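You operate a simulated robot arm through the tools that you are given. There is no shell and no other tool. Be economical: measure what you need, move in short steps, check, and stop when the job is done.

Carry out the task below with a simulated robot arm. There is one attempt and no reset: what you move stays moved.

TASK
Move the warm housing from the plate into the nest and switch the plate off.
Fine: push the slide home again.
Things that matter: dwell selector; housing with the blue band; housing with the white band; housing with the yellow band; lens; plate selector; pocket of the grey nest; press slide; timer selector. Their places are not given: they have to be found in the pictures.

It is judged by the outcome, as a careful person would: the job done as asked, and still so three seconds after it is handed in. It fails if anything else is knocked over, pushed out of place, dropped, spilled or broken.

THE ROBOT
A 7-joint arm with a two-finger parallel gripper, fixed in place. Base frame: the origin is at the foot of the arm, x ahead of it, y to its left, z up; the work surface is at about z = 80. Lengths are in cm, angles in degrees, forces in N, time in s.
With the tool pointing down near the work surface it reaches from about 24 to 68 cm from the base axis. Its first joint turns from -66.0 to 66.0 degrees. Payload 2.4 kg.
The tool frame sits at the grasp point between the pads (the TCP): z along the fingers, y along the line on which they close. The tips reach 3 cm beyond it. The gripper opens to 9.4 cm. The fingers are 2.8 cm wide and 1 cm thick; the gripper's body (5 by 9.6 cm) begins 5.5 cm behind the TCP.
Orientation is told as [roll, pitch, yaw] about the base's x, y, z axes, in that order, counted from this pose: with the fingers straight down and closing along the base's y, the tool's x points along the base's -x, its y along +y and its z along -z.

THE INTERFACE
- The arm moves only by the tool play_rows. Its argument "plan" is a list of rows, each a list of 7 numbers: the shift along the tool's x, y, z in cm, then the turn, a rotation vector about the tool's x, y, z in rad, then the gripper command, from -1 (shut) to 1 (fully open), values between in proportion. In form: [[dx, dy, dz, ax, ay, az, claw], ...]. A call has 1 to 10 rows; each row shifts and turns the commanded pose from where the row before left it, along the tool's axes as they then stand. Each row takes 0.2 s and may step no farther than 5 cm and 8.6 degrees from the row before; otherwise, or with a gripper value out of range, the whole call is refused. A pose out of reach is approached as far as the arm can. The call stops where the force on the tool passes 50 N (or 10 N more than at its start, if that is more) or the arm is blocked; 0.2 s more then pass. Each finger travels about 15.3 cm/s and halts on what it meets, pressing with about 21 N; the grip force reading is that of the motor and also rises with nothing between the fingers. The clock runs only during rows and for 0.2 s after the last one: add rows that do not move to give the fingers time. The reply holds the time, the measured pose of the TCP, the force on the tool along the base axes, the opening and the grip force, in the units named above and with some noise, with the torque about the TCP (base axes, N m) and any sound that the robot's microphone picked up.
- Cameras (640 x 400 px; columns grow to the right, rows downward): "scene" is fixed at [0.82, 45.27, 145.51]; the picture's right is [-0.95, -0.31, 0.00], its down [-0.15, 0.45, -0.88] and it looks along [0.27, -0.84, -0.47] (base axes); focal length 279 px, centre (320, 200). "wrist" rides on the gripper at [7.6, 1.4, -10.3] in the tool frame; the picture's right is [-0.18, 0.98, 0.00], its down [-0.75, -0.14, -0.64] and it looks along [-0.63, -0.12, 0.77] (tool axes); focal length 243 px, centre (320, 200).
- snapshot(camera): a new picture of that camera. No time passes.
- probe_pixels(camera, pixels): for up to 12 pixels [column, row] of the newest picture of that camera ("zoom" is the newest enlarged one), the place [x, y, z] in the base frame of the surface seen there, good to about 0.2 cm. No time passes.
- enlarge(camera, box): a new picture of the part [left, top, right, bottom] of that camera's present view, enlarged. No time passes.
- sign_off(): hands the job in; it is judged then, once.

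Go step by step. Measure first, check grasps and placings, and put right what went wrong. The budget is 80 turns and 38 pictures, counting those below and the enlarged ones. Unless the task says otherwise, let go and move clear before handing in.

The tools are called after "Emit:" by a JSON object that holds its "fn" and its "kwargs". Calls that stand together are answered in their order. play_rows: Moves the arm, as the interface text tells. Its arguments: {"type":"object","properties":{"plan":{"type":"array","items":{"type":"array","items":{"type":"number"}}}},"required":["plan"]} The other tools are called the same way: snapshot (camera) takes a picture; probe_pixels (camera, pixels) gives the place of the surface under pixels of a picture; enlarge (camera, box) takes an enlarged picture of a part of a camera's view; sign_off () hands the job in.

At the start:

```text
time_s: 0.0
tool_pos: [34.67, -18.05, 121.1]
tcp_rot: [0.0, 0.0, 0.0]
wrist_force: [-0.9, -0.1, 0.0]
moment: [-0.02, 0.0, -0.01]
finger_gap: 9.38
grip_force: 0.1
```

scene: 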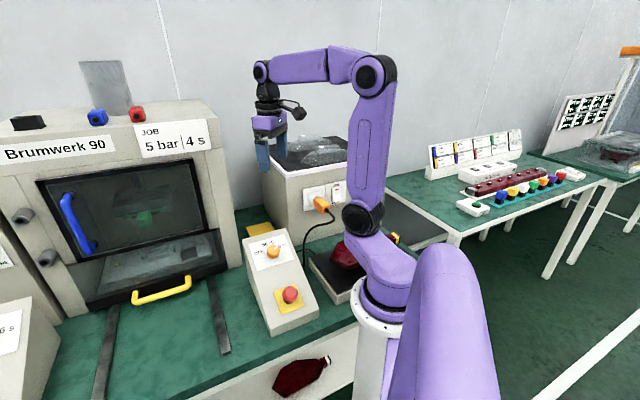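
wrist: 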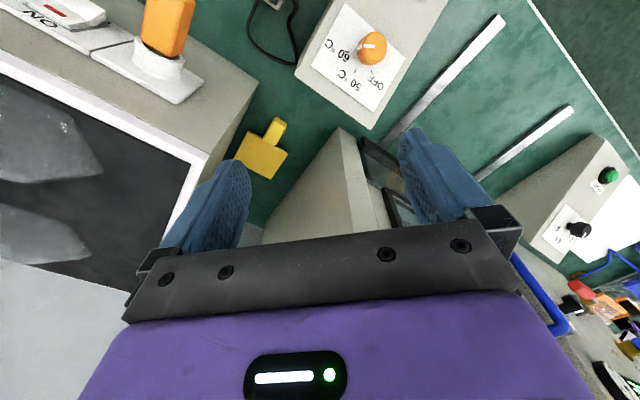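

The scene shows a press ("Brumwerk 90") at left with a yellow-handled slide at (160,290), and a plate selector box near (270,250). I'll look closer before moving.

Emit:
{"fn": "enlarge", "kwargs": {"camera": "scene", "box": [0, 80, 240, 310]}}

Emit:
{"fn": "enlarge", "kwargs": {"camera": "scene", "box": [230, 120, 430, 340]}}

Emit:
{"fn": "enlarge", "kwargs": {"camera": "wrist", "box": [0, 0, 640, 300]}}

```text
1.74 times, centred on (120, 195) of scene
```

zoom: 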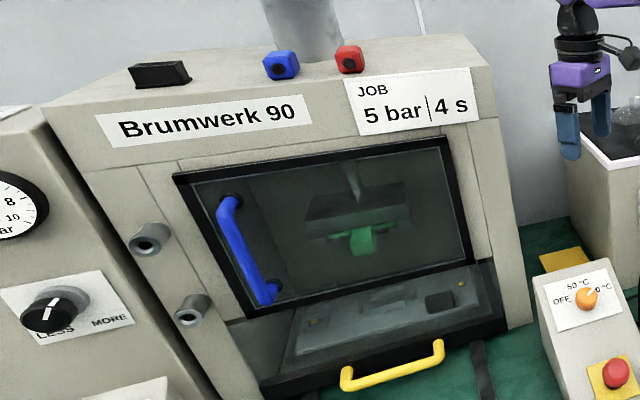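

```text
1.82 times, centred on (330, 230) of scene
```

zoom: 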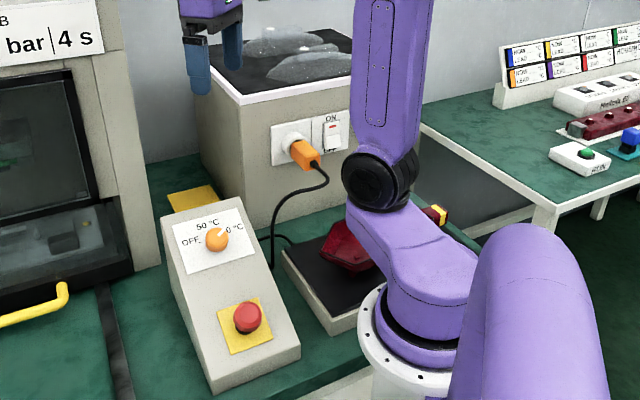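

```text
1.00 times, centred on (320, 150) of wrist (not enlarged: the box is as wide or as high as the picture)
```

zoom: 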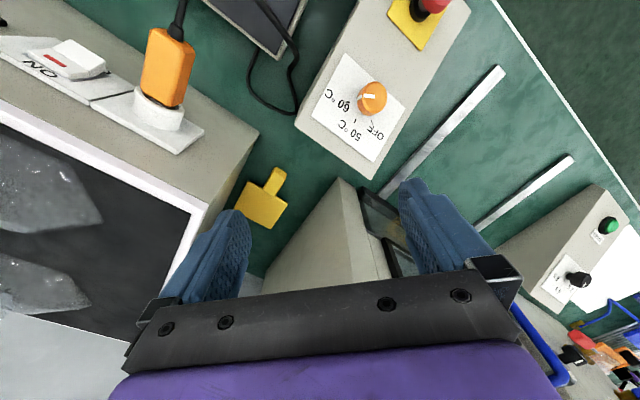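

Dark plate with a red housing appears at (345,255), its selector dial at (273,250). Measuring the main points.

Emit:
{"fn": "probe_pixels", "kwargs": {"camera": "scene", "pixels": [[345, 255], [325, 270], [394, 238], [300, 380], [273, 250], [291, 294], [160, 292], [115, 275], [165, 265], [145, 218], [75, 225], [220, 340]]}}

Emit:
{"fn": "probe_pixels", "kwargs": {"camera": "wrist", "pixels": [[372, 45], [260, 160], [275, 130], [610, 174], [575, 230], [440, 90], [530, 140], [375, 200], [395, 205], [40, 190], [320, 200], [275, 12]]}}

```text
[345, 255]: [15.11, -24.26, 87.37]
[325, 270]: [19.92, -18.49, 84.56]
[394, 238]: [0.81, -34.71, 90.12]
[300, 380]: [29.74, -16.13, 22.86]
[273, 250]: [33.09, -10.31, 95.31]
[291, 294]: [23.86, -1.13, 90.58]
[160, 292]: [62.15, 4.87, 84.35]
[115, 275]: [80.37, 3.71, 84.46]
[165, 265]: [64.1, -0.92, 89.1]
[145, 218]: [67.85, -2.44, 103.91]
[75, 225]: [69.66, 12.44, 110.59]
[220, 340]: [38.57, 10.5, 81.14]
```

```text
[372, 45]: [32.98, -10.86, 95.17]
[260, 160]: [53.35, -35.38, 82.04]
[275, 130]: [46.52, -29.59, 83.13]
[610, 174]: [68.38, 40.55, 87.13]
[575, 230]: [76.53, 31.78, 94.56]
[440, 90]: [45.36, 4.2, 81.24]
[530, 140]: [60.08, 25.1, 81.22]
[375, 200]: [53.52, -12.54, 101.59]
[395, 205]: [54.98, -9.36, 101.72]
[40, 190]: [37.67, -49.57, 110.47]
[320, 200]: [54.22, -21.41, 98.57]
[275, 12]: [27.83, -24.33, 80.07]
```

The press front faces +y with its slide at about (62,5,84); the plate with the red housing is near (15,-24,87). I'll move the wrist over the front of the press to look in there.

Emit:
{"fn": "play_rows", "kwargs": {"plan": [[0, 4.5, 0, 0, 0, 0, 1], [0, 4.5, 0, 0, 0, 0, 1], [0, 4.5, 0, 0, 0, 0, 1], [0, 4.5, 0, 0, 0, 0, 1], [0, 4.5, 0, 0, 0, 0, 1], [0, 4.5, 0, 0, 0, 0, 1], [-3, 3, 0, 0, 0, 0, 1], [-4, 0, 0, 0, 0, 0, 1], [-4, 0, 0, 0, 0, 0, 1], [-4, 0, 0, 0, 0, 0, 1]]}}

Emit:
{"fn": "play_rows", "kwargs": {"plan": [[0, 0, 0, 0, 0, 0.145, 1], [0, 0, 0, 0, 0, 0.145, 1], [0, 0, 0, 0, 0, 0.145, 1], [0, 0, 0, 0, 0, 0.145, 1], [0, 0, 0, 0, 0, 0.145, 1], [0, 0, 0, 0, 0, 0.145, 1], [0, 0, 0, 0, 0, 0.145, 1], [0, 0, 0, 0, 0, 0.145, 1], [0, 0, 0, 0, 0, 0.145, 1], [0, 0, 0, 0, 0, 0.145, 1]]}}

Emit:
{"fn": "snapshot", "kwargs": {"camera": "wrist"}}

Emit:
{"fn": "snapshot", "kwargs": {"camera": "scene"}}

```text
time_s: 2.2
tool_pos: [49.82, 12.09, 121.15]
tcp_rot: [-0.1, 0.0, 0.0]
wrist_force: [-0.6, 0.6, -0.1]
moment: [0.01, -0.02, -0.03]
finger_gap: 9.43
grip_force: 0.0
```

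```text
time_s: 4.4
tool_pos: [49.71, 12.01, 121.1]
tcp_rot: [0.0, 0.1, -83.3]
wrist_force: [-0.3, -1.0, -0.9]
moment: [0.0, 0.02, -0.01]
finger_gap: 9.38
grip_force: 0.1
```

```text
32 pictures are left
```

wrist: 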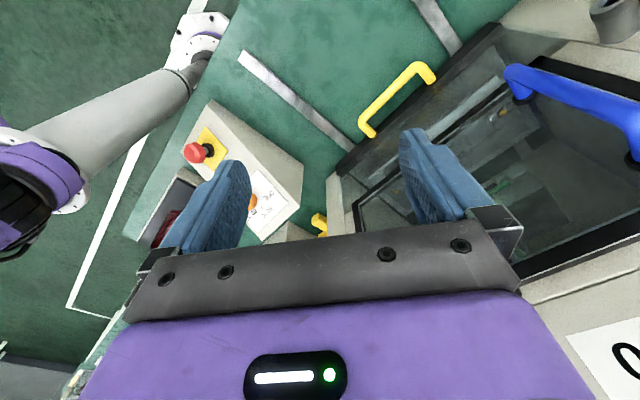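

```text
31 pictures are left
```

scene: 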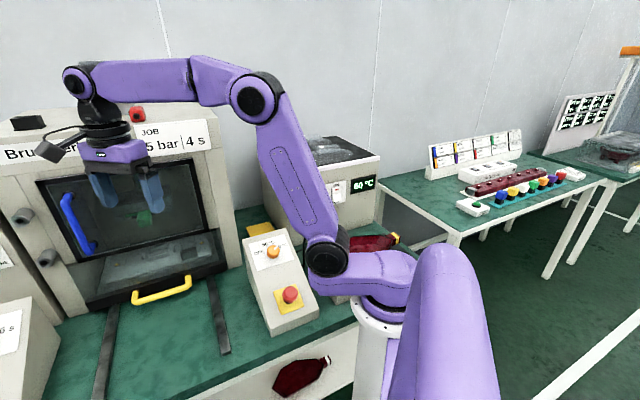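

The display at (362,185) reads 60 °C and a red housing with a yellow neck is on the plate at (380,242). I'll zoom on these and the slide.

Emit:
{"fn": "enlarge", "kwargs": {"camera": "scene", "box": [240, 120, 420, 300]}}

Emit:
{"fn": "enlarge", "kwargs": {"camera": "wrist", "box": [320, 20, 640, 280]}}

Emit:
{"fn": "enlarge", "kwargs": {"camera": "scene", "box": [400, 70, 640, 230]}}

```text
2.22 times, centred on (330, 210) of scene
```

zoom: 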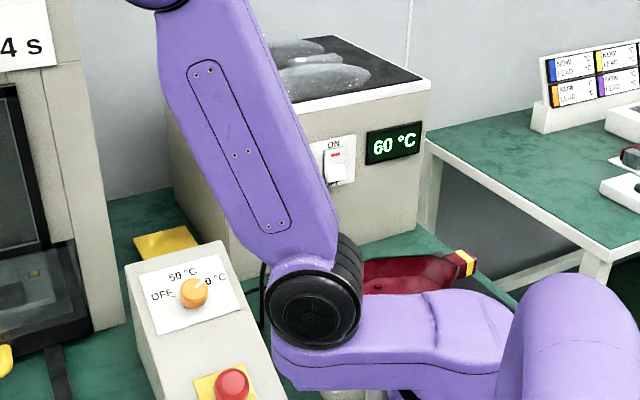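

```text
1.54 times, centred on (480, 150) of wrist
```

zoom: 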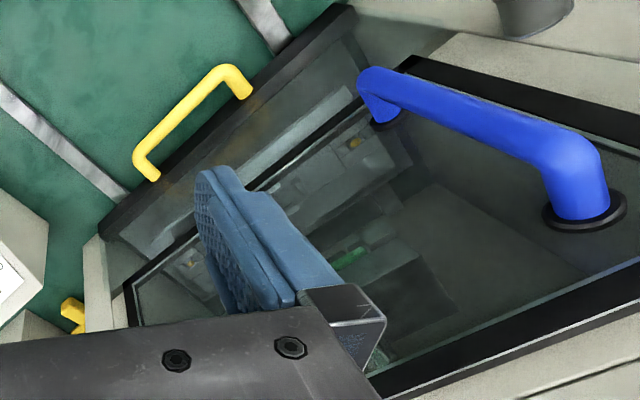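

```text
2.50 times, centred on (520, 150) of scene
```

zoom: 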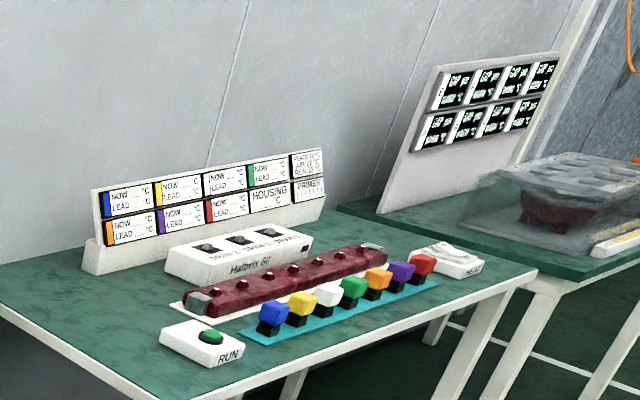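

The slide is inside the closed press front and holds the nest; the warm plate is hidden behind the arm. I'll turn the wrist to look at the plate.

Emit:
{"fn": "play_rows", "kwargs": {"plan": [[0, 0, 0, 0, 0, 0.148, 1], [0, 0, 0, 0, 0, 0.148, 1], [0, 0, 0, 0, 0, 0.148, 1], [0, 0, 0, 0, 0, 0.148, 1], [0, 0, 0, 0, 0, 0.148, 1], [0, 0, 0, 0, 0, 0.148, 1]]}}

Emit:
{"fn": "play_rows", "kwargs": {"plan": [[-4.12, 0.12, 1, 0, 0, 0, 1], [-4.12, 0.12, 1, 0, 0, 0, 1], [-4.12, 0.12, 1, 0, 0, 0, 1], [-4.12, 0.12, 1, 0, 0, 0, 1], [-4.12, 0.12, 1, 0, 0, 0, 1], [-4.12, 0.12, 1, 0, 0, 0, 1], [-4.12, 0.12, 1, 0, 0, 0, 1], [-4.12, 0.12, 1, 0, 0, 0, 1], [-4.12, 0.12, 1, 0, 0, 0, 1]]}}

Emit:
{"fn": "snapshot", "kwargs": {"camera": "wrist"}}

Emit:
{"fn": "snapshot", "kwargs": {"camera": "scene"}}

```text
time_s: 5.8
tool_pos: [49.64, 12.02, 121.11]
tcp_rot: [0.0, 0.0, -134.2]
wrist_force: [-0.3, 0.1, -1.1]
moment: [-0.02, 0.03, -0.03]
finger_gap: 9.39
grip_force: 0.0
```

```text
time_s: 7.8
tool_pos: [24.66, -15.43, 112.35]
tcp_rot: [0.0, 0.1, -134.0]
wrist_force: [-0.5, 0.4, 0.4]
moment: [0.03, -0.02, -0.03]
finger_gap: 9.4
grip_force: 0.1
```

```text
27 pictures are left
```

wrist: 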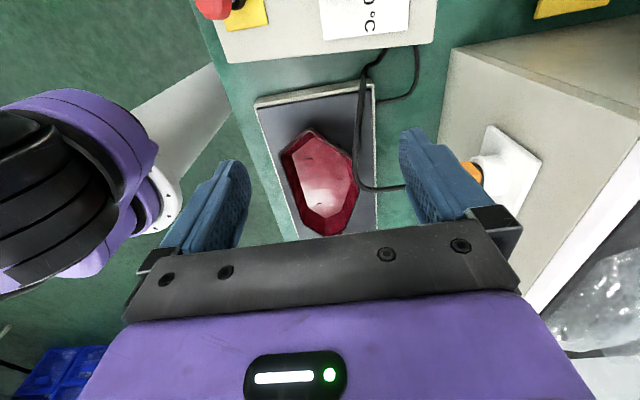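

```text
26 pictures are left
```

scene: 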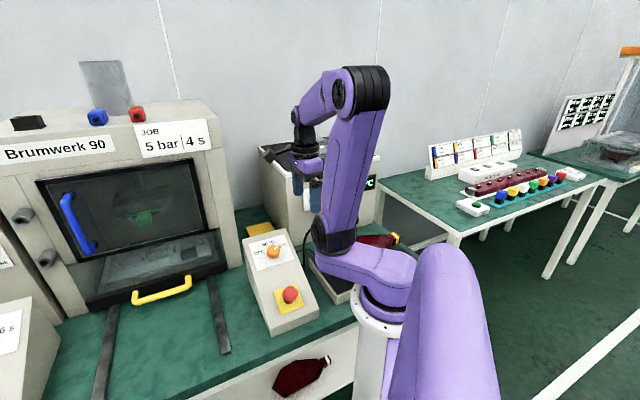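

One red housing is on the plate at (320,180); the yellow-banded one in the scene at (393,240) may be a different one. I'll zoom in and probe.

Emit:
{"fn": "enlarge", "kwargs": {"camera": "wrist", "box": [220, 60, 420, 240]}}

Emit:
{"fn": "probe_pixels", "kwargs": {"camera": "wrist", "pixels": [[312, 133], [285, 165], [318, 165], [353, 183], [300, 205], [335, 230], [258, 104], [372, 90], [376, 225], [320, 95], [360, 180], [345, 20]]}}

Emit:
{"fn": "enlarge", "kwargs": {"camera": "scene", "box": [300, 215, 410, 310]}}

Emit:
{"fn": "probe_pixels", "kwargs": {"camera": "scene", "pixels": [[365, 240], [380, 242], [393, 239], [398, 236], [370, 185]]}}

```text
2.22 times, centred on (320, 150) of wrist
```

zoom: 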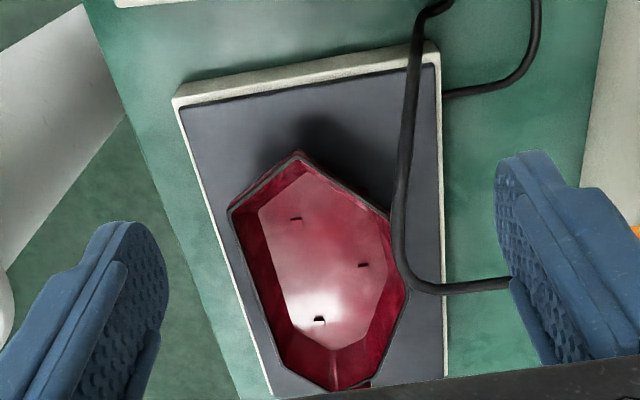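

```text
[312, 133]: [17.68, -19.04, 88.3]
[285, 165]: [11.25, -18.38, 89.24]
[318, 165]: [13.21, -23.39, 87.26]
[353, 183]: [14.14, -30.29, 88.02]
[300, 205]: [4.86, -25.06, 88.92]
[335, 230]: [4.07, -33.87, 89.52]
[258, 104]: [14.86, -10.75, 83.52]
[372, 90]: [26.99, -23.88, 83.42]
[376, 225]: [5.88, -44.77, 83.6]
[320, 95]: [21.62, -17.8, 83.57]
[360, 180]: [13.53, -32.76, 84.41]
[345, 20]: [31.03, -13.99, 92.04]
```

```text
4.21 times, centred on (355, 262) of scene
```

zoom: 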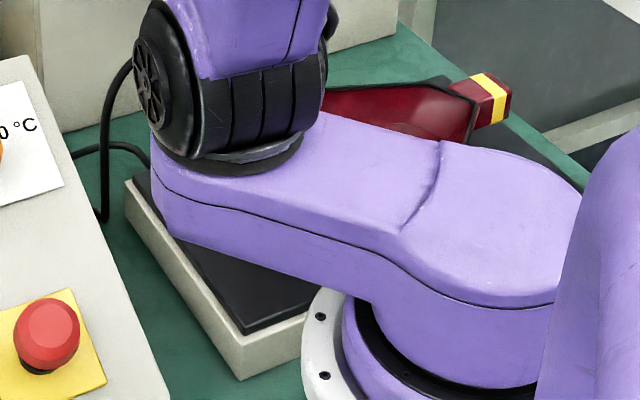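

```text
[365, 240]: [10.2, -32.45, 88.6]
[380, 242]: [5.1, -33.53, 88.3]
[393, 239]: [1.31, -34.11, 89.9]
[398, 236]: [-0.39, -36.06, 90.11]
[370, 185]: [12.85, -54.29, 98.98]
```

Just one housing lies on the plate, with its yellow-banded neck toward (0,-35). The slide must come out first to expose the nest; measuring its handle and the slide.

Emit:
{"fn": "probe_pixels", "kwargs": {"camera": "scene", "pixels": [[136, 297], [134, 303], [150, 297], [175, 291], [189, 285], [189, 278], [218, 268], [90, 308], [150, 282], [110, 240], [200, 255], [187, 255]]}}

Emit:
{"fn": "enlarge", "kwargs": {"camera": "scene", "box": [70, 220, 240, 330]}}

```text
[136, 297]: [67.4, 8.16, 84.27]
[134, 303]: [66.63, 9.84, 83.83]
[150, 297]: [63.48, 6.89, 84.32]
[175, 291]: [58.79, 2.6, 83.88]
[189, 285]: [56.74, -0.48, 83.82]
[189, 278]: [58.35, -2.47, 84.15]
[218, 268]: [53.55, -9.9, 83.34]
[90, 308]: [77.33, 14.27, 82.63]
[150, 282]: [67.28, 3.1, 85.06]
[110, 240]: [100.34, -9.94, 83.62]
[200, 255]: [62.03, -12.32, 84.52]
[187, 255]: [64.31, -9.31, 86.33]
```

```text
3.64 times, centred on (155, 275) of scene
```

zoom: 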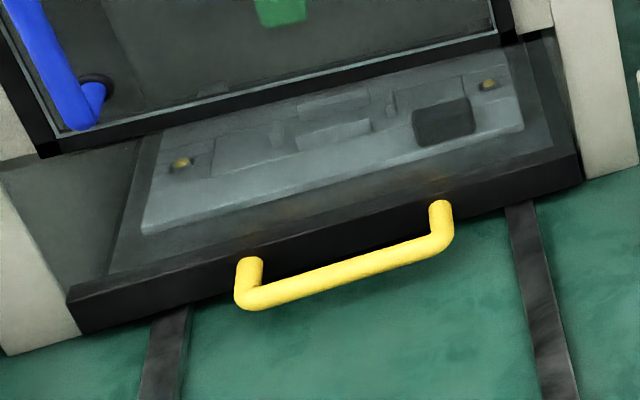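

The press is turned about 45°: its handle bar runs from (56.7,-0.5) to (66.6,9.8) at z≈84, so the slide pulls along (-0.7,0.7). My current yaw suits the bar, so I approach above its middle.

Emit:
{"fn": "play_rows", "kwargs": {"plan": [[4.8, 0.06, 0.7, 0, 0, 0, 1], [4.8, 0.06, 0.7, 0, 0, 0, 1], [4.8, 0.06, 0.7, 0, 0, 0, 1], [4.8, 0.06, 0.7, 0, 0, 0, 1], [4.8, 0.06, 0.7, 0, 0, 0, 1], [4.8, 0.06, 0.7, 0, 0, 0, 1], [2.9, 3.0, 2, 0, 0, 0, 1], [2.9, 3.0, 2, 0, 0, 0, 1], [2.9, 3.0, 2, 0, 0, 0, 1], [2.9, 3.0, 2, 0, 0, -0.014, 1]]}}

Emit:
{"fn": "snapshot", "kwargs": {"camera": "wrist"}}

Emit:
{"fn": "snapshot", "kwargs": {"camera": "scene"}}

```text
time_s: 10.0
tool_pos: [61.27, 5.05, 99.88]
tcp_rot: [-0.2, -0.2, -133.5]
wrist_force: [-24.7, -0.6, 18.4]
moment: [-1.13, -1.16, -1.18]
finger_gap: 8.45
grip_force: 0.1
```

```text
22 pictures are left
```

wrist: 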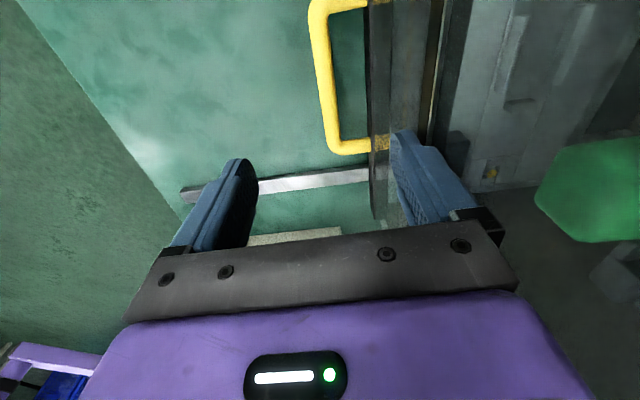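

```text
21 pictures are left
```

scene: 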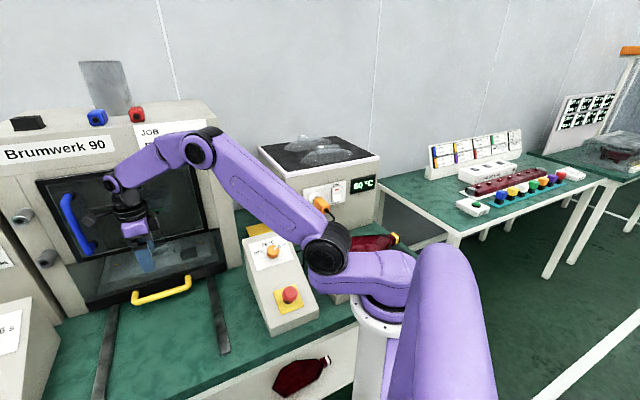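

A finger touched the press front (gap 8.45, 25 N). I back away from it and narrow the gripper before descending.

Emit:
{"fn": "play_rows", "kwargs": {"plan": [[0, -3, 0, 0, 0, 0, 1], [0, 0, 0, 0, 0, 0, -0.2], [0, 0, 0, 0, 0, 0, -0.2]]}}

Emit:
{"fn": "snapshot", "kwargs": {"camera": "scene"}}

```text
time_s: 10.8
tool_pos: [59.28, 7.23, 99.74]
tcp_rot: [0.0, -0.1, -133.2]
wrist_force: [0.2, -0.7, 0.3]
moment: [0.01, 0.03, 0.02]
finger_gap: 3.77
grip_force: 0.1
```

```text
20 pictures are left
```

scene: 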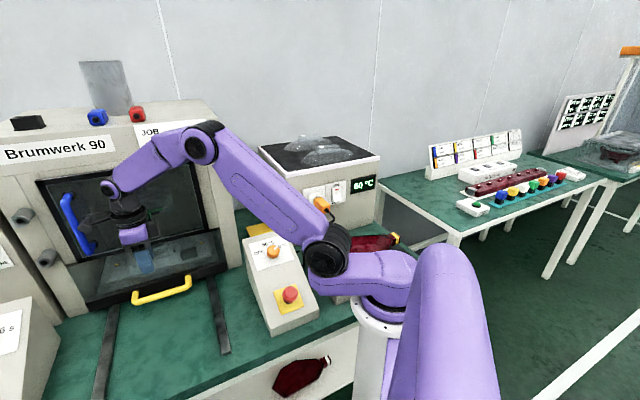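

Clear now. I tilt the gripper top away from the press by 20° and move to just above the handle bar.

Emit:
{"fn": "play_rows", "kwargs": {"plan": [[0, 0, 0, -0.117, 0, 0, 0.06], [0, 0, 0, -0.117, 0, 0, 0.06], [0, 0, 0, -0.117, 0, 0, 0.06], [0, -1.317, 3.62, 0, 0, 0, 0.06], [0, -1.317, 3.62, 0, 0, 0, 0.06], [0.2, 1.635, 0.595, 0, 0, 0, 0.06], [0.2, 1.635, 0.595, 0, 0, 0, 0.06]]}}

Emit:
{"fn": "snapshot", "kwargs": {"camera": "wrist"}}

Emit:
{"fn": "enlarge", "kwargs": {"camera": "scene", "box": [70, 170, 250, 330]}}

```text
time_s: 12.4
tool_pos: [62.08, 5.08, 92.28]
tcp_rot: [20.2, 0.0, -133.0]
wrist_force: [-0.3, -0.7, -0.9]
moment: [0.0, -0.01, 0.01]
finger_gap: 4.97
grip_force: 0.0
```

```text
19 pictures are left
```

wrist: 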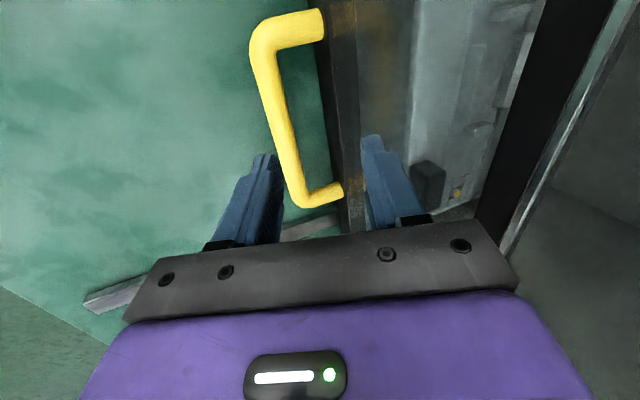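

```text
2.50 times, centred on (160, 250) of scene
```

zoom: 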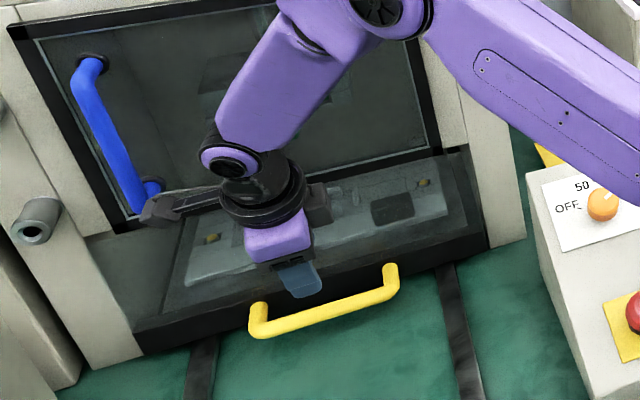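

The bar at (270,70)-(295,200) lies between the fingers in the wrist view; probing it to be exact.

Emit:
{"fn": "probe_pixels", "kwargs": {"camera": "wrist", "pixels": [[262, 50], [275, 110], [287, 160], [300, 200], [318, 25], [335, 192], [340, 60], [350, 150]]}}

```text
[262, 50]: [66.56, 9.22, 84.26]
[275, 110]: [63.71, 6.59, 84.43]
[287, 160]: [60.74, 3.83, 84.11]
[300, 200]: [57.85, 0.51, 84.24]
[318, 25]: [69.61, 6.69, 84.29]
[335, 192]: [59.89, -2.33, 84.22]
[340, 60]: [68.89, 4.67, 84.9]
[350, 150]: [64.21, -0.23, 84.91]
```

Emit:
{"fn": "play_rows", "kwargs": {"plan": [[0, -1.436, 3.36, 0, 0, 0, 0.06], [0, -1.436, 3.36, 0, 0, 0, 0.06], [0, 0, 0, 0, 0, 0, -1], [0, 0, 0, 0, 0, 0, -1], [0, 0, 0, 0, 0, 0, -1]]}}

```text
time_s: 13.6
tool_pos: [61.89, 5.31, 84.8]
tcp_rot: [19.8, -0.1, -133.3]
wrist_force: [-8.6, 6.2, -3.9]
moment: [0.22, 0.13, -1.58]
finger_gap: 1.81
grip_force: 45.2
```

The bar is held (gap 1.81). Pulling the slide out along (-0.7,0.7).

Emit:
{"fn": "play_rows", "kwargs": {"plan": [[0.03, -0.94, -0.342, 0, 0, 0, -1], [0.03, -0.94, -0.342, 0, 0, 0, -1], [0.06, -1.88, -0.684, 0, 0, 0, -1], [0.06, -1.88, -0.684, 0, 0, 0, -1], [0.06, -1.88, -0.684, 0, 0, 0, -1], [0.06, -1.88, -0.684, 0, 0, 0, -1], [0.06, -1.88, -0.684, 0, 0, 0, -1], [0.06, -1.88, -0.684, 0, 0, 0, -1], [0.06, -1.88, -0.684, 0, 0, 0, -1]]}}

Emit:
{"fn": "snapshot", "kwargs": {"camera": "scene"}}

```text
time_s: 15.6
tool_pos: [53.6, 14.86, 86.18]
tcp_rot: [19.0, -1.1, -133.3]
wrist_force: [-17.5, -20.8, -20.6]
moment: [-0.08, 0.29, -1.43]
finger_gap: 1.79
grip_force: 45.0
out of reach, approached as far as the arm can: row 7, 8, 9
```

```text
17 pictures are left
```

scene: 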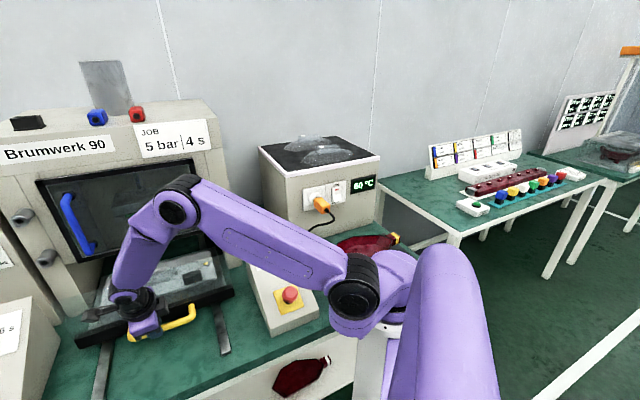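

The slide is out about 12.6 cm; the arm then hit its reach in this pose. I release, back up, and look at the nest.

Emit:
{"fn": "play_rows", "kwargs": {"plan": [[0, 0, 0, 0, 0, 0, 0.1], [0, 0, 0, 0, 0, 0, 0.1], [0, 0, -3, 0, 0, 0, 0.1], [0, 0, -3, 0, 0, 0, 0.1], [0, 0, -3, 0.117, 0, 0, 0.1], [0, 0, -3, 0.117, 0, 0, 0.1], [0, 0, -3, 0.117, 0, 0, 0.1], [0, 0, -3, 0, 0, 0, 0.1], [0, 0, -3, 0, 0, 0, 0.1]]}}

Emit:
{"fn": "snapshot", "kwargs": {"camera": "wrist"}}

Emit:
{"fn": "snapshot", "kwargs": {"camera": "scene"}}

```text
time_s: 17.6
tool_pos: [50.96, 18.18, 106.85]
tcp_rot: [0.0, -0.1, -133.1]
wrist_force: [0.1, -0.3, 0.2]
moment: [0.02, 0.03, 0.01]
finger_gap: 5.18
grip_force: 0.0
```

```text
16 pictures are left
```

wrist: 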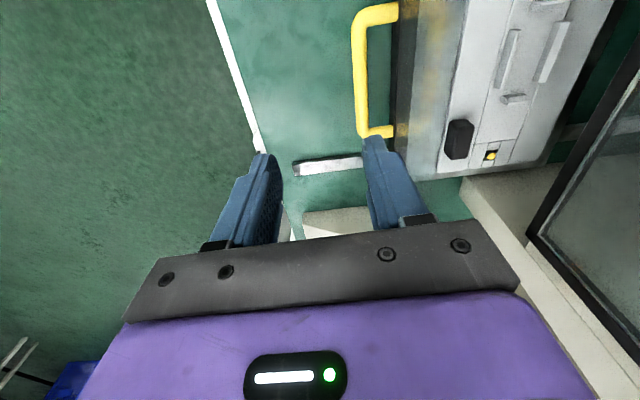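

```text
15 pictures are left
```

scene: 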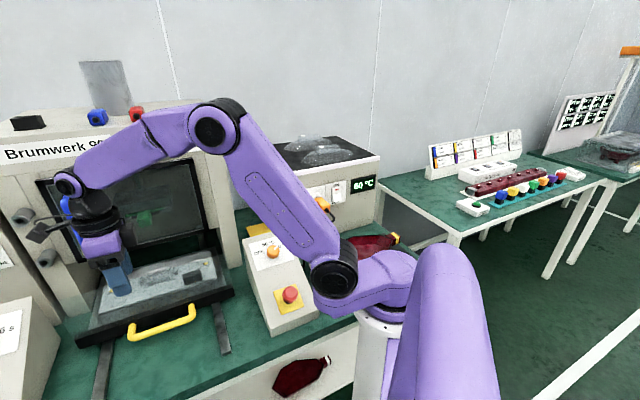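

The grey nest is now exposed at (165,280) in the scene. Zooming in.

Emit:
{"fn": "enlarge", "kwargs": {"camera": "scene", "box": [70, 235, 250, 345]}}

Emit:
{"fn": "enlarge", "kwargs": {"camera": "wrist", "box": [400, 0, 640, 180]}}

Emit:
{"fn": "probe_pixels", "kwargs": {"camera": "wrist", "pixels": [[458, 140], [490, 155], [515, 55], [550, 50], [515, 98], [440, 170], [545, 160], [500, 110], [530, 60], [460, 60], [360, 80], [530, 120]]}}

```text
3.56 times, centred on (160, 290) of scene
```

zoom: 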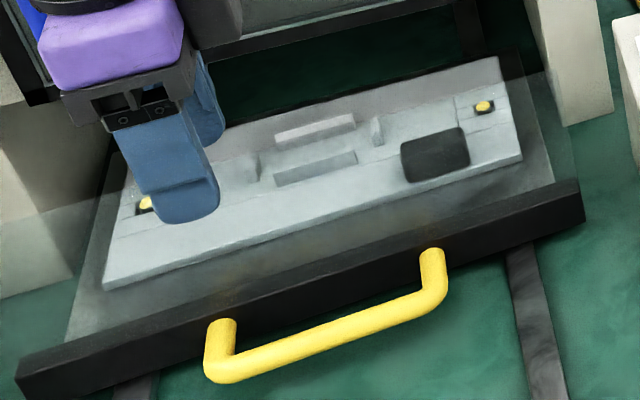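

```text
2.22 times, centred on (520, 90) of wrist
```

zoom: 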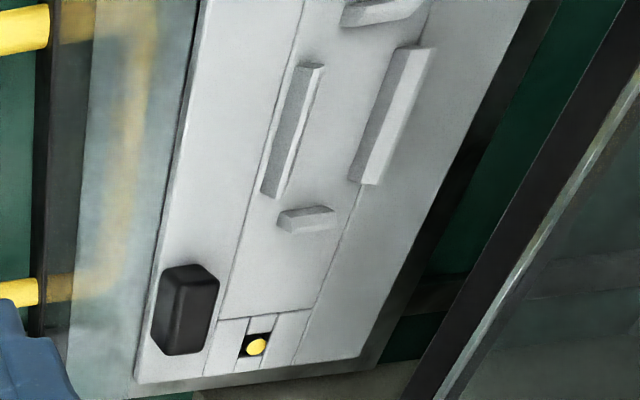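

```text
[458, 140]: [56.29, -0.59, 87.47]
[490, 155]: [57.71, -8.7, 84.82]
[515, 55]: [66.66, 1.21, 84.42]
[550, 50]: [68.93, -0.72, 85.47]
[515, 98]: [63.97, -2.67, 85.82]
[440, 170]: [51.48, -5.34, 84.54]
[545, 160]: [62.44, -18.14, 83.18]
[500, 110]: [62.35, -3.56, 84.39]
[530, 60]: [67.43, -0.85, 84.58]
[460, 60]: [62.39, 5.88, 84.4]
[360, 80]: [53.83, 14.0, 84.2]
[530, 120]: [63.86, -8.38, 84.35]
```

Emit:
{"fn": "probe_pixels", "kwargs": {"camera": "scene", "pixels": [[141, 281], [176, 271], [149, 273], [168, 268], [148, 285], [170, 279], [112, 291], [206, 264], [211, 252], [216, 279], [100, 314], [192, 275]]}}

Emit:
{"fn": "probe_pixels", "kwargs": {"camera": "wrist", "pixels": [[500, 85], [516, 32], [501, 87], [537, 80], [557, 22], [535, 5], [505, 100], [522, 97], [495, 148], [465, 125]]}}

```text
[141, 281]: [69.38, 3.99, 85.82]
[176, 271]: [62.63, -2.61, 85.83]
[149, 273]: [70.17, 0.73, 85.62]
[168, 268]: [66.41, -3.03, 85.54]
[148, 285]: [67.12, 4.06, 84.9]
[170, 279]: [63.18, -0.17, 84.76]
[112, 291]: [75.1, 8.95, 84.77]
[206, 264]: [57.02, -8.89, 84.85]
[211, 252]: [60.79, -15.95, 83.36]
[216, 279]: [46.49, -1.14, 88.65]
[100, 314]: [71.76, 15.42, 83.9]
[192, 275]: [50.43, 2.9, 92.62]
```

```text
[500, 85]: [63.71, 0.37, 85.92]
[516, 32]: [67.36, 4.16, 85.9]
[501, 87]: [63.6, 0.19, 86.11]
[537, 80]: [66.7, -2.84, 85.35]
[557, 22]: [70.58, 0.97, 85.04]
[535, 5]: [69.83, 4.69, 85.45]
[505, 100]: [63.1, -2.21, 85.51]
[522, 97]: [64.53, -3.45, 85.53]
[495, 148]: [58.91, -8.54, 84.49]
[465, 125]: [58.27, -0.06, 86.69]
```

The nest pocket is bounded by four low walls centred near (66.8,0.5), floor z 84.4, long axis along (0.7,0.7). Now I need a full view of the housing; going higher above the plate.

Emit:
{"fn": "play_rows", "kwargs": {"plan": [[-4.34, 0.37, -1.8, 0, 0, 0, 1], [-4.34, 0.37, -1.8, 0, 0, 0, 1], [-4.34, 0.37, -1.8, 0, 0, 0, 1], [-4.34, 0.37, -1.8, 0, 0, 0, 1], [-4.34, 0.37, -1.8, 0, 0, 0, 1], [-4.34, 0.37, -1.8, 0, 0, 0, 1], [-4.34, 0.37, -1.8, 0, 0, 0, 1], [-4.34, 0.37, -1.8, 0, 0, 0, 1], [-4.34, 0.37, -1.8, 0, 0, 0, 1], [-4.34, 0.37, -1.8, 0, 0, 0, 1]]}}

Emit:
{"fn": "enlarge", "kwargs": {"camera": "wrist", "box": [220, 60, 420, 240]}}

```text
time_s: 19.8
tool_pos: [23.96, -15.86, 124.77]
tcp_rot: [0.0, 0.1, -133.2]
wrist_force: [-1.2, -0.6, 0.0]
moment: [0.02, -0.01, -0.02]
finger_gap: 9.42
grip_force: 0.1
```

```text
2.22 times, centred on (320, 150) of wrist
```

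zoom: 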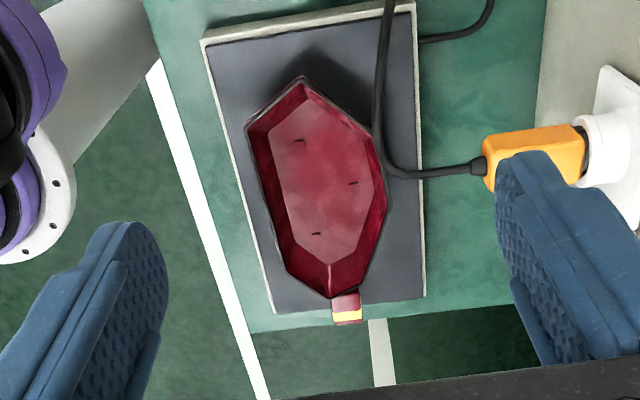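

Now the full outline is visible, with the yellow-banded neck at (347,310) of the zoom. Probing its outline.

Emit:
{"fn": "probe_pixels", "kwargs": {"camera": "zoom", "pixels": [[302, 80], [249, 127], [369, 131], [387, 208], [331, 296], [286, 262], [345, 300], [347, 322], [300, 140], [330, 220], [335, 316], [359, 314]]}}

Emit:
{"fn": "probe_pixels", "kwargs": {"camera": "zoom", "pixels": [[205, 42], [413, 18], [422, 292], [280, 310], [380, 120], [270, 165], [375, 172], [300, 100], [330, 260], [340, 180], [378, 60], [290, 230]]}}

```text
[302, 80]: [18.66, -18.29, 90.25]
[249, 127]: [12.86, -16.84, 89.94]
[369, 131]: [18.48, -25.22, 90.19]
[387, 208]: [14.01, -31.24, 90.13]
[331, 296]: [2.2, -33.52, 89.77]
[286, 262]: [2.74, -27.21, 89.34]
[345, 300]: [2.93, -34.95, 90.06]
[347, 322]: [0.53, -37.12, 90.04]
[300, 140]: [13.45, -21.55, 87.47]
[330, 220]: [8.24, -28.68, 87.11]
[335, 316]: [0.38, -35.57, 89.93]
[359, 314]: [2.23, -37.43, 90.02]
```

```text
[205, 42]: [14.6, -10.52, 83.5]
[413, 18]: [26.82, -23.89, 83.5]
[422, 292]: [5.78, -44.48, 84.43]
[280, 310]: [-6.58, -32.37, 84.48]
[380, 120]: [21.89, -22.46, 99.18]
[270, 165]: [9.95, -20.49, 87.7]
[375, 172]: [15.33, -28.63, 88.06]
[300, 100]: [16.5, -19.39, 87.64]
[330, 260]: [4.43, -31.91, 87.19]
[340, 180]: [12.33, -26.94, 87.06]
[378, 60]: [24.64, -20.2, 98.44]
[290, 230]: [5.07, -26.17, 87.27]
```

The housing's neck (2.6 wide, top z≈90) is at about (1.4,-36.4), and my current yaw already closes across it. I'll go above it and check reach.

Emit:
{"fn": "play_rows", "kwargs": {"plan": [[-4.34, -0.37, 1, 0, 0, 0, 0.3], [-4.34, -0.37, 1, 0, 0, 0, 0.3], [-4.34, -0.37, 1, 0, 0, 0, 0.3], [-4.34, -0.37, 1, 0, 0, 0, 0.3], [-4.34, -0.37, 2, 0, 0, 0, 0.3], [-4.34, -0.37, 2, 0, 0, 0, 0.3], [-4.34, -0.37, 2, 0, 0, 0, 0.3]]}}

```text
time_s: 21.4
tool_pos: [1.18, -36.71, 115.07]
tcp_rot: [0.0, 0.0, -133.2]
wrist_force: [-0.4, 1.2, 0.0]
moment: [0.04, -0.05, 0.01]
finger_gap: 6.11
grip_force: 0.1
```

Reach is fine. Descending partway and checking alignment.

Emit:
{"fn": "play_rows", "kwargs": {"plan": [[0, 0, 4.5, 0, 0, 0, 0.2], [0, 0, 4.5, 0, 0, 0, 0.2], [0, 0, 4.5, 0, 0, 0, 0.2], [0, 0, 4.5, 0, 0, 0, 0.2]]}}

Emit:
{"fn": "snapshot", "kwargs": {"camera": "wrist"}}

Emit:
{"fn": "enlarge", "kwargs": {"camera": "scene", "box": [300, 160, 460, 280]}}

```text
time_s: 22.4
tool_pos: [1.63, -36.53, 96.71]
tcp_rot: [-0.1, 0.0, -133.3]
wrist_force: [0.6, 0.8, -0.7]
moment: [0.01, 0.05, -0.04]
finger_gap: 5.64
grip_force: 0.2
```

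```text
11 pictures are left
```

wrist: 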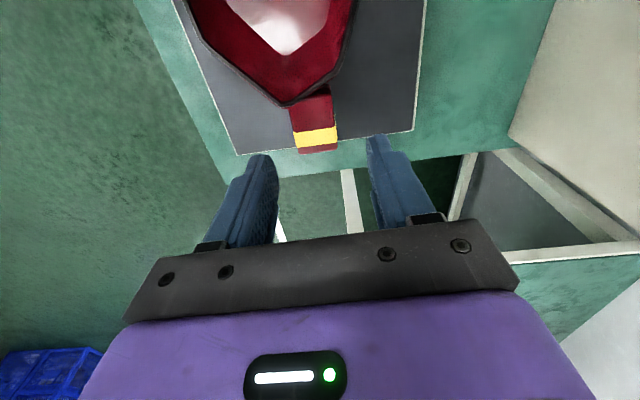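

```text
3.33 times, centred on (380, 220) of scene
```

zoom: 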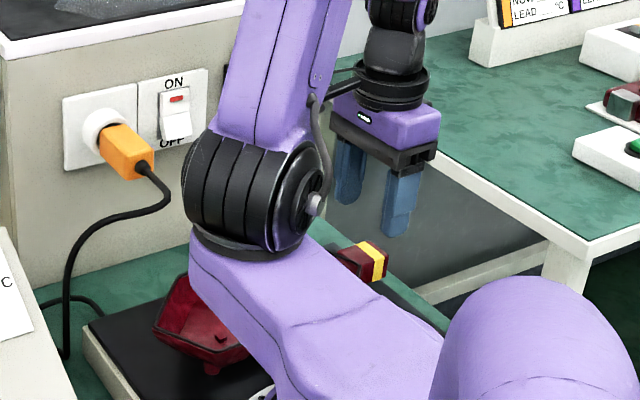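

Emit:
{"fn": "probe_pixels", "kwargs": {"camera": "wrist", "pixels": [[303, 138], [333, 130], [315, 105], [318, 138], [303, 152], [333, 147], [290, 100], [335, 75], [290, 80], [318, 85]]}}

Emit:
{"fn": "probe_pixels", "kwargs": {"camera": "zoom", "pixels": [[355, 285], [380, 265], [212, 367], [225, 372], [200, 340], [160, 320], [215, 345], [180, 310]]}}

```text
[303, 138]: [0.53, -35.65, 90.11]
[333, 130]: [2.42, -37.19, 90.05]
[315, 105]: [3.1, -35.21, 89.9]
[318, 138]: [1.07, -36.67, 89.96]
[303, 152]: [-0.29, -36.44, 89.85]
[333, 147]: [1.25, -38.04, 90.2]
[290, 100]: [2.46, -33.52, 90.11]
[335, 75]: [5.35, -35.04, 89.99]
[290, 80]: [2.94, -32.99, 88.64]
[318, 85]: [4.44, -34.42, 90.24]
```

```text
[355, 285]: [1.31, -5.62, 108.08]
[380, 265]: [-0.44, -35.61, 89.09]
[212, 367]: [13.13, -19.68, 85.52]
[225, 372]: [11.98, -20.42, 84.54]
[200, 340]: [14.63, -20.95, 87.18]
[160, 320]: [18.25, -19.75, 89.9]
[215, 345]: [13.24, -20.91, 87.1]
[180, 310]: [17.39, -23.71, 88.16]
```

Neck mid-line at (1.5,-36.4), aligned with the fingers. Descending to z≈88.6 and closing.

Emit:
{"fn": "play_rows", "kwargs": {"plan": [[0.3, -0.15, 4.1, 0, 0, 0, 0.2], [0, 0, 4.0, 0, 0, 0, 0.2], [0, 0, 0, 0, 0, 0, 0.2]]}}

Emit:
{"fn": "play_rows", "kwargs": {"plan": [[0, 0, 0, 0, 0, 0, -1], [0, 0, 0, 0, 0, 0, -1], [0, 0, 0, 0, 0, 0, -1]]}}

```text
time_s: 23.2
tool_pos: [1.48, -36.12, 88.59]
tcp_rot: [0.0, -0.1, -133.1]
wrist_force: [0.1, 0.4, 0.2]
moment: [-0.01, 0.04, 0.03]
finger_gap: 5.64
grip_force: 0.1
```

```text
time_s: 24.0
tool_pos: [1.51, -36.11, 88.52]
tcp_rot: [0.0, 0.0, -133.2]
wrist_force: [-0.6, 0.0, -0.7]
moment: [-0.12, 0.14, 0.0]
finger_gap: 3.62
grip_force: 21.1
```

Gripped at gap 3.62. Lifting a little to check hold.

Emit:
{"fn": "play_rows", "kwargs": {"plan": [[0, 0, -1, 0, 0, 0, -1], [0, 0, -2, 0, 0, 0, -1], [0, 0, -3, 0, 0, 0, -1], [0, 0, -3, 0, 0, 0, -1], [0, 0, 0, 0, 0, 0, -1]]}}

Emit:
{"fn": "snapshot", "kwargs": {"camera": "wrist"}}

Emit:
{"fn": "enlarge", "kwargs": {"camera": "scene", "box": [300, 160, 460, 280]}}

```text
time_s: 25.2
tool_pos: [1.32, -36.09, 97.87]
tcp_rot: [0.0, 0.0, -133.3]
wrist_force: [0.4, -0.2, -0.9]
moment: [-0.11, 0.1, 0.0]
finger_gap: 3.64
grip_force: 20.9
```

```text
9 pictures are left
```

wrist: 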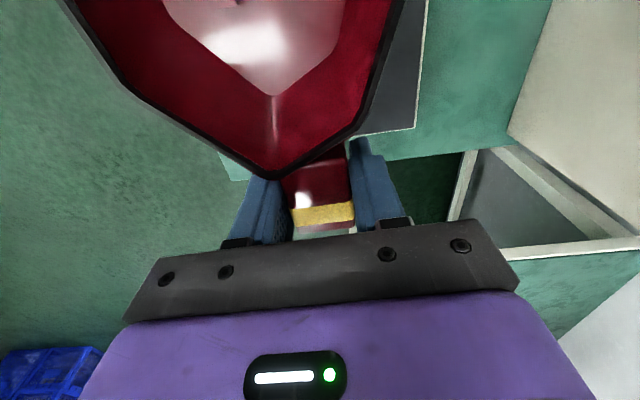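

```text
3.33 times, centred on (380, 220) of scene
```

zoom: 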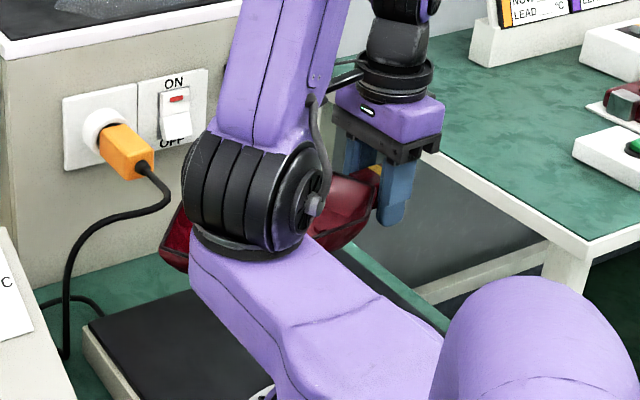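

The housing is held. Checking whether it hangs level, and where the door's lower frame is relative to the nest.

Emit:
{"fn": "probe_pixels", "kwargs": {"camera": "wrist", "pixels": [[275, 176], [130, 92], [350, 128], [200, 142], [90, 30], [395, 20], [322, 165], [310, 213], [345, 208]]}}

Emit:
{"fn": "probe_pixels", "kwargs": {"camera": "scene", "pixels": [[200, 232], [180, 242], [207, 200], [40, 185], [120, 170], [225, 240], [80, 258], [230, 200], [205, 230], [203, 160]]}}

```text
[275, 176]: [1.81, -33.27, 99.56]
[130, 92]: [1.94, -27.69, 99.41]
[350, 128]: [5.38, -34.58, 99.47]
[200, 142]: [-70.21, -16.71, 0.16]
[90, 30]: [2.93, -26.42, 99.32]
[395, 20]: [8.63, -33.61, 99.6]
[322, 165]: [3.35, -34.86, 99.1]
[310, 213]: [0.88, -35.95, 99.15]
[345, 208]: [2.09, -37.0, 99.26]
```

```text
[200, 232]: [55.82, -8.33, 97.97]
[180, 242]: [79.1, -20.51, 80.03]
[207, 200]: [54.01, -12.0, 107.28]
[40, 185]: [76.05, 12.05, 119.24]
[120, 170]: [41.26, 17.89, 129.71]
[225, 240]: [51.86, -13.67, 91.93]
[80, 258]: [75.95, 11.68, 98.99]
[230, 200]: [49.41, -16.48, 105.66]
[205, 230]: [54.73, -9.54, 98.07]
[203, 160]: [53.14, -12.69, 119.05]
```

The rim is level. But the door frame (n≈-45.4, bottom z≈98) overhangs half of the nest, so the slide must come out about 10 cm more. I set the housing back on the plate first.

Emit:
{"fn": "play_rows", "kwargs": {"plan": [[0, 0, 3, 0, 0, 0, -1], [0, 0, 3, 0, 0, 0, -1], [0, 0, 2.5, 0, 0, 0, -1], [0, 0, 0.5, 0, 0, 0, -1], [0, 0, 0, 0, 0, 0, -1]]}}

```text
time_s: 26.4
tool_pos: [1.47, -36.12, 88.66]
tcp_rot: [0.0, 0.0, -133.1]
wrist_force: [-0.2, -0.1, 0.5]
moment: [0.16, -0.15, -0.05]
finger_gap: 3.62
grip_force: 20.5
```

Emit:
{"fn": "play_rows", "kwargs": {"plan": [[0, 0, 0, 0, 0, 0, 0.2], [0, 0, 0, 0, 0, 0, 0.2], [0, 0, -2, 0, 0, 0, 0.2], [0, 0, -4, 0, 0, 0, 0.2], [0, 0, -4, 0, 0, 0, 0.2], [0, 0, -4, 0, 0, 0, 0.2], [0, 0, -4, 0, 0, 0, 0.2], [0, 0, -4, 0, 0, 0, 0.2], [4.5, 0.21, -1, 0, 0, 0, 0.2], [4.5, 0.21, -1, 0, 0, 0, 0.2]]}}

Emit:
{"fn": "play_rows", "kwargs": {"plan": [[4.83, 0.23, 0, 0, 0, 0, 0.1], [4.83, 0.23, 0, 0, 0, 0, 0.1], [4.83, 0.23, 0, 0, 0, 0, 0.1], [4.83, 0.23, 0, 0, 0, 0, 0.1], [4.83, 0.23, 0, 0, 0, 0, 0.1], [4.83, 0.23, 0, 0, 0, 0, 0.1], [4.83, 0.23, 0, 0, 0, 0, 0.1], [4.83, 0.23, 0, 0, 0, 0, 0.1], [4.83, 0.23, 0, 0, 0, 0, 0.1], [4.83, 0.23, 0, 0, 0, 0, 0.1]]}}

Emit:
{"fn": "play_rows", "kwargs": {"plan": [[4.8, 0.23, 1, 0, 0, 0, 0.1], [4.8, 0.23, 1, 0, 0, 0, 0.1], [4.8, 0.23, 1, 0, 0, 0, 0.1], [0, 0, 4, 0, 0, 0, 0.1], [0, 0, 4, 0, 0, 0, 0.1], [0, 0, 4, 0, 0, 0, 0.1], [0, 0, 3, 0, 0, 0, 0.1]]}}

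Emit:
{"fn": "snapshot", "kwargs": {"camera": "wrist"}}

```text
time_s: 28.6
tool_pos: [7.85, -29.74, 112.65]
tcp_rot: [0.0, 0.0, -133.2]
wrist_force: [-0.3, 0.2, -0.8]
moment: [0.03, 0.0, 0.01]
finger_gap: 5.64
grip_force: 0.1
```

```text
time_s: 30.8
tool_pos: [42.58, 4.26, 112.89]
tcp_rot: [0.0, 0.0, -133.1]
wrist_force: [-0.4, -0.2, 0.1]
moment: [0.01, -0.02, -0.02]
finger_gap: 5.17
grip_force: 0.1
```

```text
time_s: 32.4
tool_pos: [53.2, 13.9, 94.73]
tcp_rot: [0.0, 0.1, -133.2]
wrist_force: [0.3, 0.5, -0.6]
moment: [-0.02, -0.02, -0.01]
finger_gap: 5.18
grip_force: 0.1
```

```text
7 pictures are left
```

wrist: 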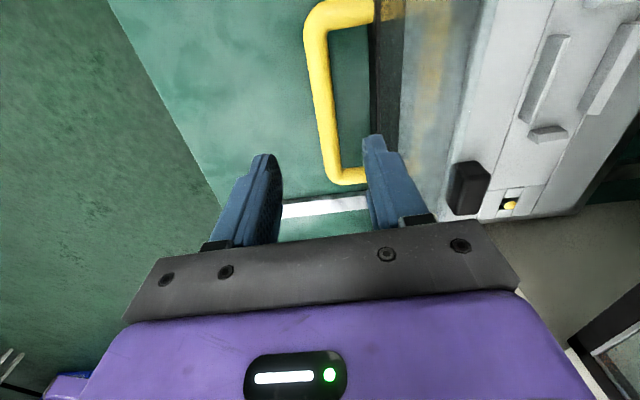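

Probing the bar and, from this good view, the black block and pocket walls.

Emit:
{"fn": "probe_pixels", "kwargs": {"camera": "wrist", "pixels": [[316, 40], [325, 110], [335, 175], [453, 165], [487, 170], [475, 205], [450, 205], [560, 40], [530, 120], [548, 133], [588, 112], [510, 205]]}}

Emit:
{"fn": "probe_pixels", "kwargs": {"camera": "wrist", "pixels": [[460, 212], [485, 180], [457, 175], [480, 167], [560, 100], [440, 215], [570, 210], [535, 75]]}}

```text
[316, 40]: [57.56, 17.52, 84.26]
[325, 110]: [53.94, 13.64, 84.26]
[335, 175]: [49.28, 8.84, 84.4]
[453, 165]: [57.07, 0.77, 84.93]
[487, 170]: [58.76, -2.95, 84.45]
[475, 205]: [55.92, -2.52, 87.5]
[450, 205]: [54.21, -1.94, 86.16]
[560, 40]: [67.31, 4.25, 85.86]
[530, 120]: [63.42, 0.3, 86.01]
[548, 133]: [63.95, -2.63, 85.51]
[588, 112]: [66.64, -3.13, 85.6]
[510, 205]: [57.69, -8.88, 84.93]
```

```text
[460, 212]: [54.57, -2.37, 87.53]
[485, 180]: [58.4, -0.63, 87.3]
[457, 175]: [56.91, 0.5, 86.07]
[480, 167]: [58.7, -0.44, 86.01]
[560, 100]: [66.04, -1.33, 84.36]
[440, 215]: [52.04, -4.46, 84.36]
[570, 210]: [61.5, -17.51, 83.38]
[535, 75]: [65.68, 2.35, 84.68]
```

The bar is at n≈-28.4, z 84. I descend on it, grip, and pull the slide further without tilt.

Emit:
{"fn": "play_rows", "kwargs": {"plan": [[0, 0.6, 3, 0, 0, 0, 0.1], [0, 0, 3.5, 0, 0, 0, 0.1], [0, 0, 3.4, 0, 0, 0, 0.1], [0, 0, 0, 0, 0, 0, -1], [0, 0, 0, 0, 0, 0, -1], [0, 0, 0, 0, 0, 0, -1]]}}

Emit:
{"fn": "play_rows", "kwargs": {"plan": [[0.06, -2, 0, 0, 0, 0, -1], [0.06, -2, 0, 0, 0, 0, -1], [0.06, -2, 0, 0, 0, 0, -1], [0.06, -2, 0, 0, 0, 0, -1], [0.06, -2, 0, 0, 0, 0, -1]]}}

```text
time_s: 32.9
tool_pos: [53.83, 13.23, 91.32]
tcp_rot: [0.5, 0.4, -133.4]
wrist_force: [-2.3, -5.5, 11.6]
moment: [-0.21, -0.27, -0.18]
finger_gap: 5.16
grip_force: 0.0
stopped in row 2: the force on the tool passed its limit at 73 N (the readings are from after the stop); the commanded pose is now the measured one
```

```text
time_s: 34.1
tool_pos: [47.15, 20.13, 91.29]
tcp_rot: [0.6, 0.4, -133.3]
wrist_force: [-3.8, 0.6, 10.4]
moment: [-0.5, -0.4, -0.21]
finger_gap: 0.0
grip_force: 21.1
stopped in row 5: the force on the tool passed its limit at 53 N (the readings are from after the stop); the commanded pose is now the measured one
```

The descent was blocked at z 91 and the follow-up moved with empty fingers. I must look at what is being touched.

Emit:
{"fn": "snapshot", "kwargs": {"camera": "scene"}}

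```text
6 pictures are left
```

scene: 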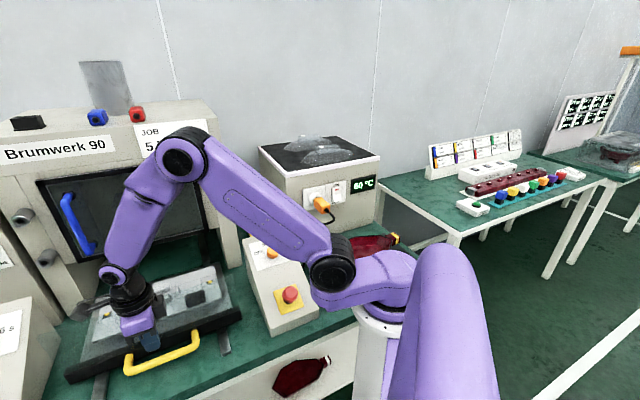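

The slide seems to have come further out. Raising 5 cm free of contact and probing handle, front, and nest.

Emit:
{"fn": "play_rows", "kwargs": {"plan": [[0, 0, -2, 0, 0, 0, -1], [0, 0, -3, 0, 0, 0, -1], [0, 0, -4, 0, 0, 0, 0]]}}

Emit:
{"fn": "probe_pixels", "kwargs": {"camera": "scene", "pixels": [[130, 368], [165, 355], [195, 340], [215, 315], [238, 312], [220, 305], [194, 299], [208, 283], [70, 375], [100, 320], [185, 325], [225, 318]]}}

```text
time_s: 34.9
tool_pos: [47.11, 20.08, 100.43]
tcp_rot: [0.5, 0.4, -133.2]
wrist_force: [-0.6, -0.1, -0.2]
moment: [0.03, 0.02, 0.0]
finger_gap: 4.7
grip_force: 0.1
```

```text
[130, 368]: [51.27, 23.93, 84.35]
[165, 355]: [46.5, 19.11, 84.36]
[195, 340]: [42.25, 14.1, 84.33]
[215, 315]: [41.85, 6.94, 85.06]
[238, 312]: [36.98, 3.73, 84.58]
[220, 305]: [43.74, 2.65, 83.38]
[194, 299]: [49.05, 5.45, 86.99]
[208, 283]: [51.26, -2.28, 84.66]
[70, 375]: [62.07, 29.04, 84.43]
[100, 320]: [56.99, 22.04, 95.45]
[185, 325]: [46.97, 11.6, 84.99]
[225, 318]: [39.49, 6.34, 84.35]
```

The slide is now out ~21 cm (handle n≈-19.5); a clear front pane on the slide was what blocked the gripper body. I move away toward the plate and take one picture of the nest and the spare housing.

Emit:
{"fn": "play_rows", "kwargs": {"plan": [[0, 0, -4, 0, 0, 0, 0.2], [0, 0, -4, 0, 0, 0, 0.2], [0, 0, -4, 0, 0, 0, 0.2], [-4.85, 0.42, 0, 0, 0, 0, 0.2], [-4.85, 0.42, 0, 0, 0, 0, 0.2], [-4.85, 0.42, 0, 0, 0, 0, 0.2], [-4.85, 0.42, 0, 0, 0, 0, 0.2], [-4.85, 0.42, 0, 0, 0, 0, 0.2], [-4.85, 0.42, 0, 0, 0, 0, 0.2], [-4.85, 0.42, 0, 0, 0, 0, 0.2]]}}

Emit:
{"fn": "enlarge", "kwargs": {"camera": "scene", "box": [60, 225, 340, 400]}}

```text
time_s: 37.1
tool_pos: [25.71, -6.42, 111.55]
tcp_rot: [0.5, 0.5, -133.3]
wrist_force: [-0.2, -0.1, 0.0]
moment: [-0.03, -0.01, 0.01]
finger_gap: 5.64
grip_force: 0.0
```

```text
2.29 times, centred on (200, 312) of scene
```

zoom: 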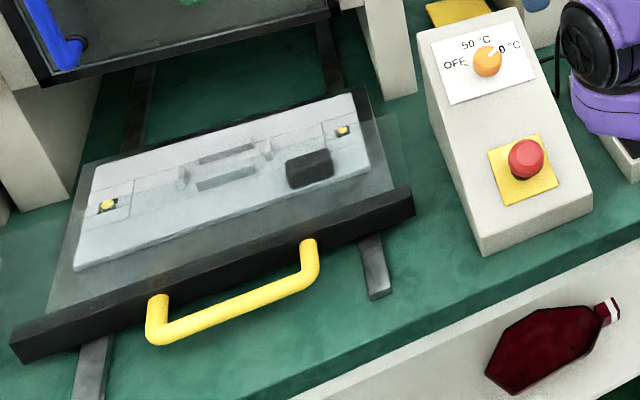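

Emit:
{"fn": "probe_pixels", "kwargs": {"camera": "zoom", "pixels": [[181, 172], [267, 146], [202, 157], [252, 144], [199, 183], [254, 169], [108, 204], [342, 130], [310, 165], [352, 96], [370, 163], [76, 266]]}}

Emit:
{"fn": "probe_pixels", "kwargs": {"camera": "zoom", "pixels": [[228, 168], [183, 184], [270, 155], [290, 160], [330, 152], [333, 172], [293, 186], [488, 60], [500, 48], [455, 63], [525, 45], [480, 35]]}}

```text
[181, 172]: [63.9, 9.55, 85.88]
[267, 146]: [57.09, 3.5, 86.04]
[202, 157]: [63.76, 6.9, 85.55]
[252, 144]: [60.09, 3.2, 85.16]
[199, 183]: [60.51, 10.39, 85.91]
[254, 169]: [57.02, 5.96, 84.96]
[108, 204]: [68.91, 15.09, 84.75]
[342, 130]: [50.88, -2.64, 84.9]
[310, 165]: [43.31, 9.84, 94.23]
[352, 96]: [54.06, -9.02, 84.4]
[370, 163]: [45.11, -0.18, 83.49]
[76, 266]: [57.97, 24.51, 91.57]
```

```text
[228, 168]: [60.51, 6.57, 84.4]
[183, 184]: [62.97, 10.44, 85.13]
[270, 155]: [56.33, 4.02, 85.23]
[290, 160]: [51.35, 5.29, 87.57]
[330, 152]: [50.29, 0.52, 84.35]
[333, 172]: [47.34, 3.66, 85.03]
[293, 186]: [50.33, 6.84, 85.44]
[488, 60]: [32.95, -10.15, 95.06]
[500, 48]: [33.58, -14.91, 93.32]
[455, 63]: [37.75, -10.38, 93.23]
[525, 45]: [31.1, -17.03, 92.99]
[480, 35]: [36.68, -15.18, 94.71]
```

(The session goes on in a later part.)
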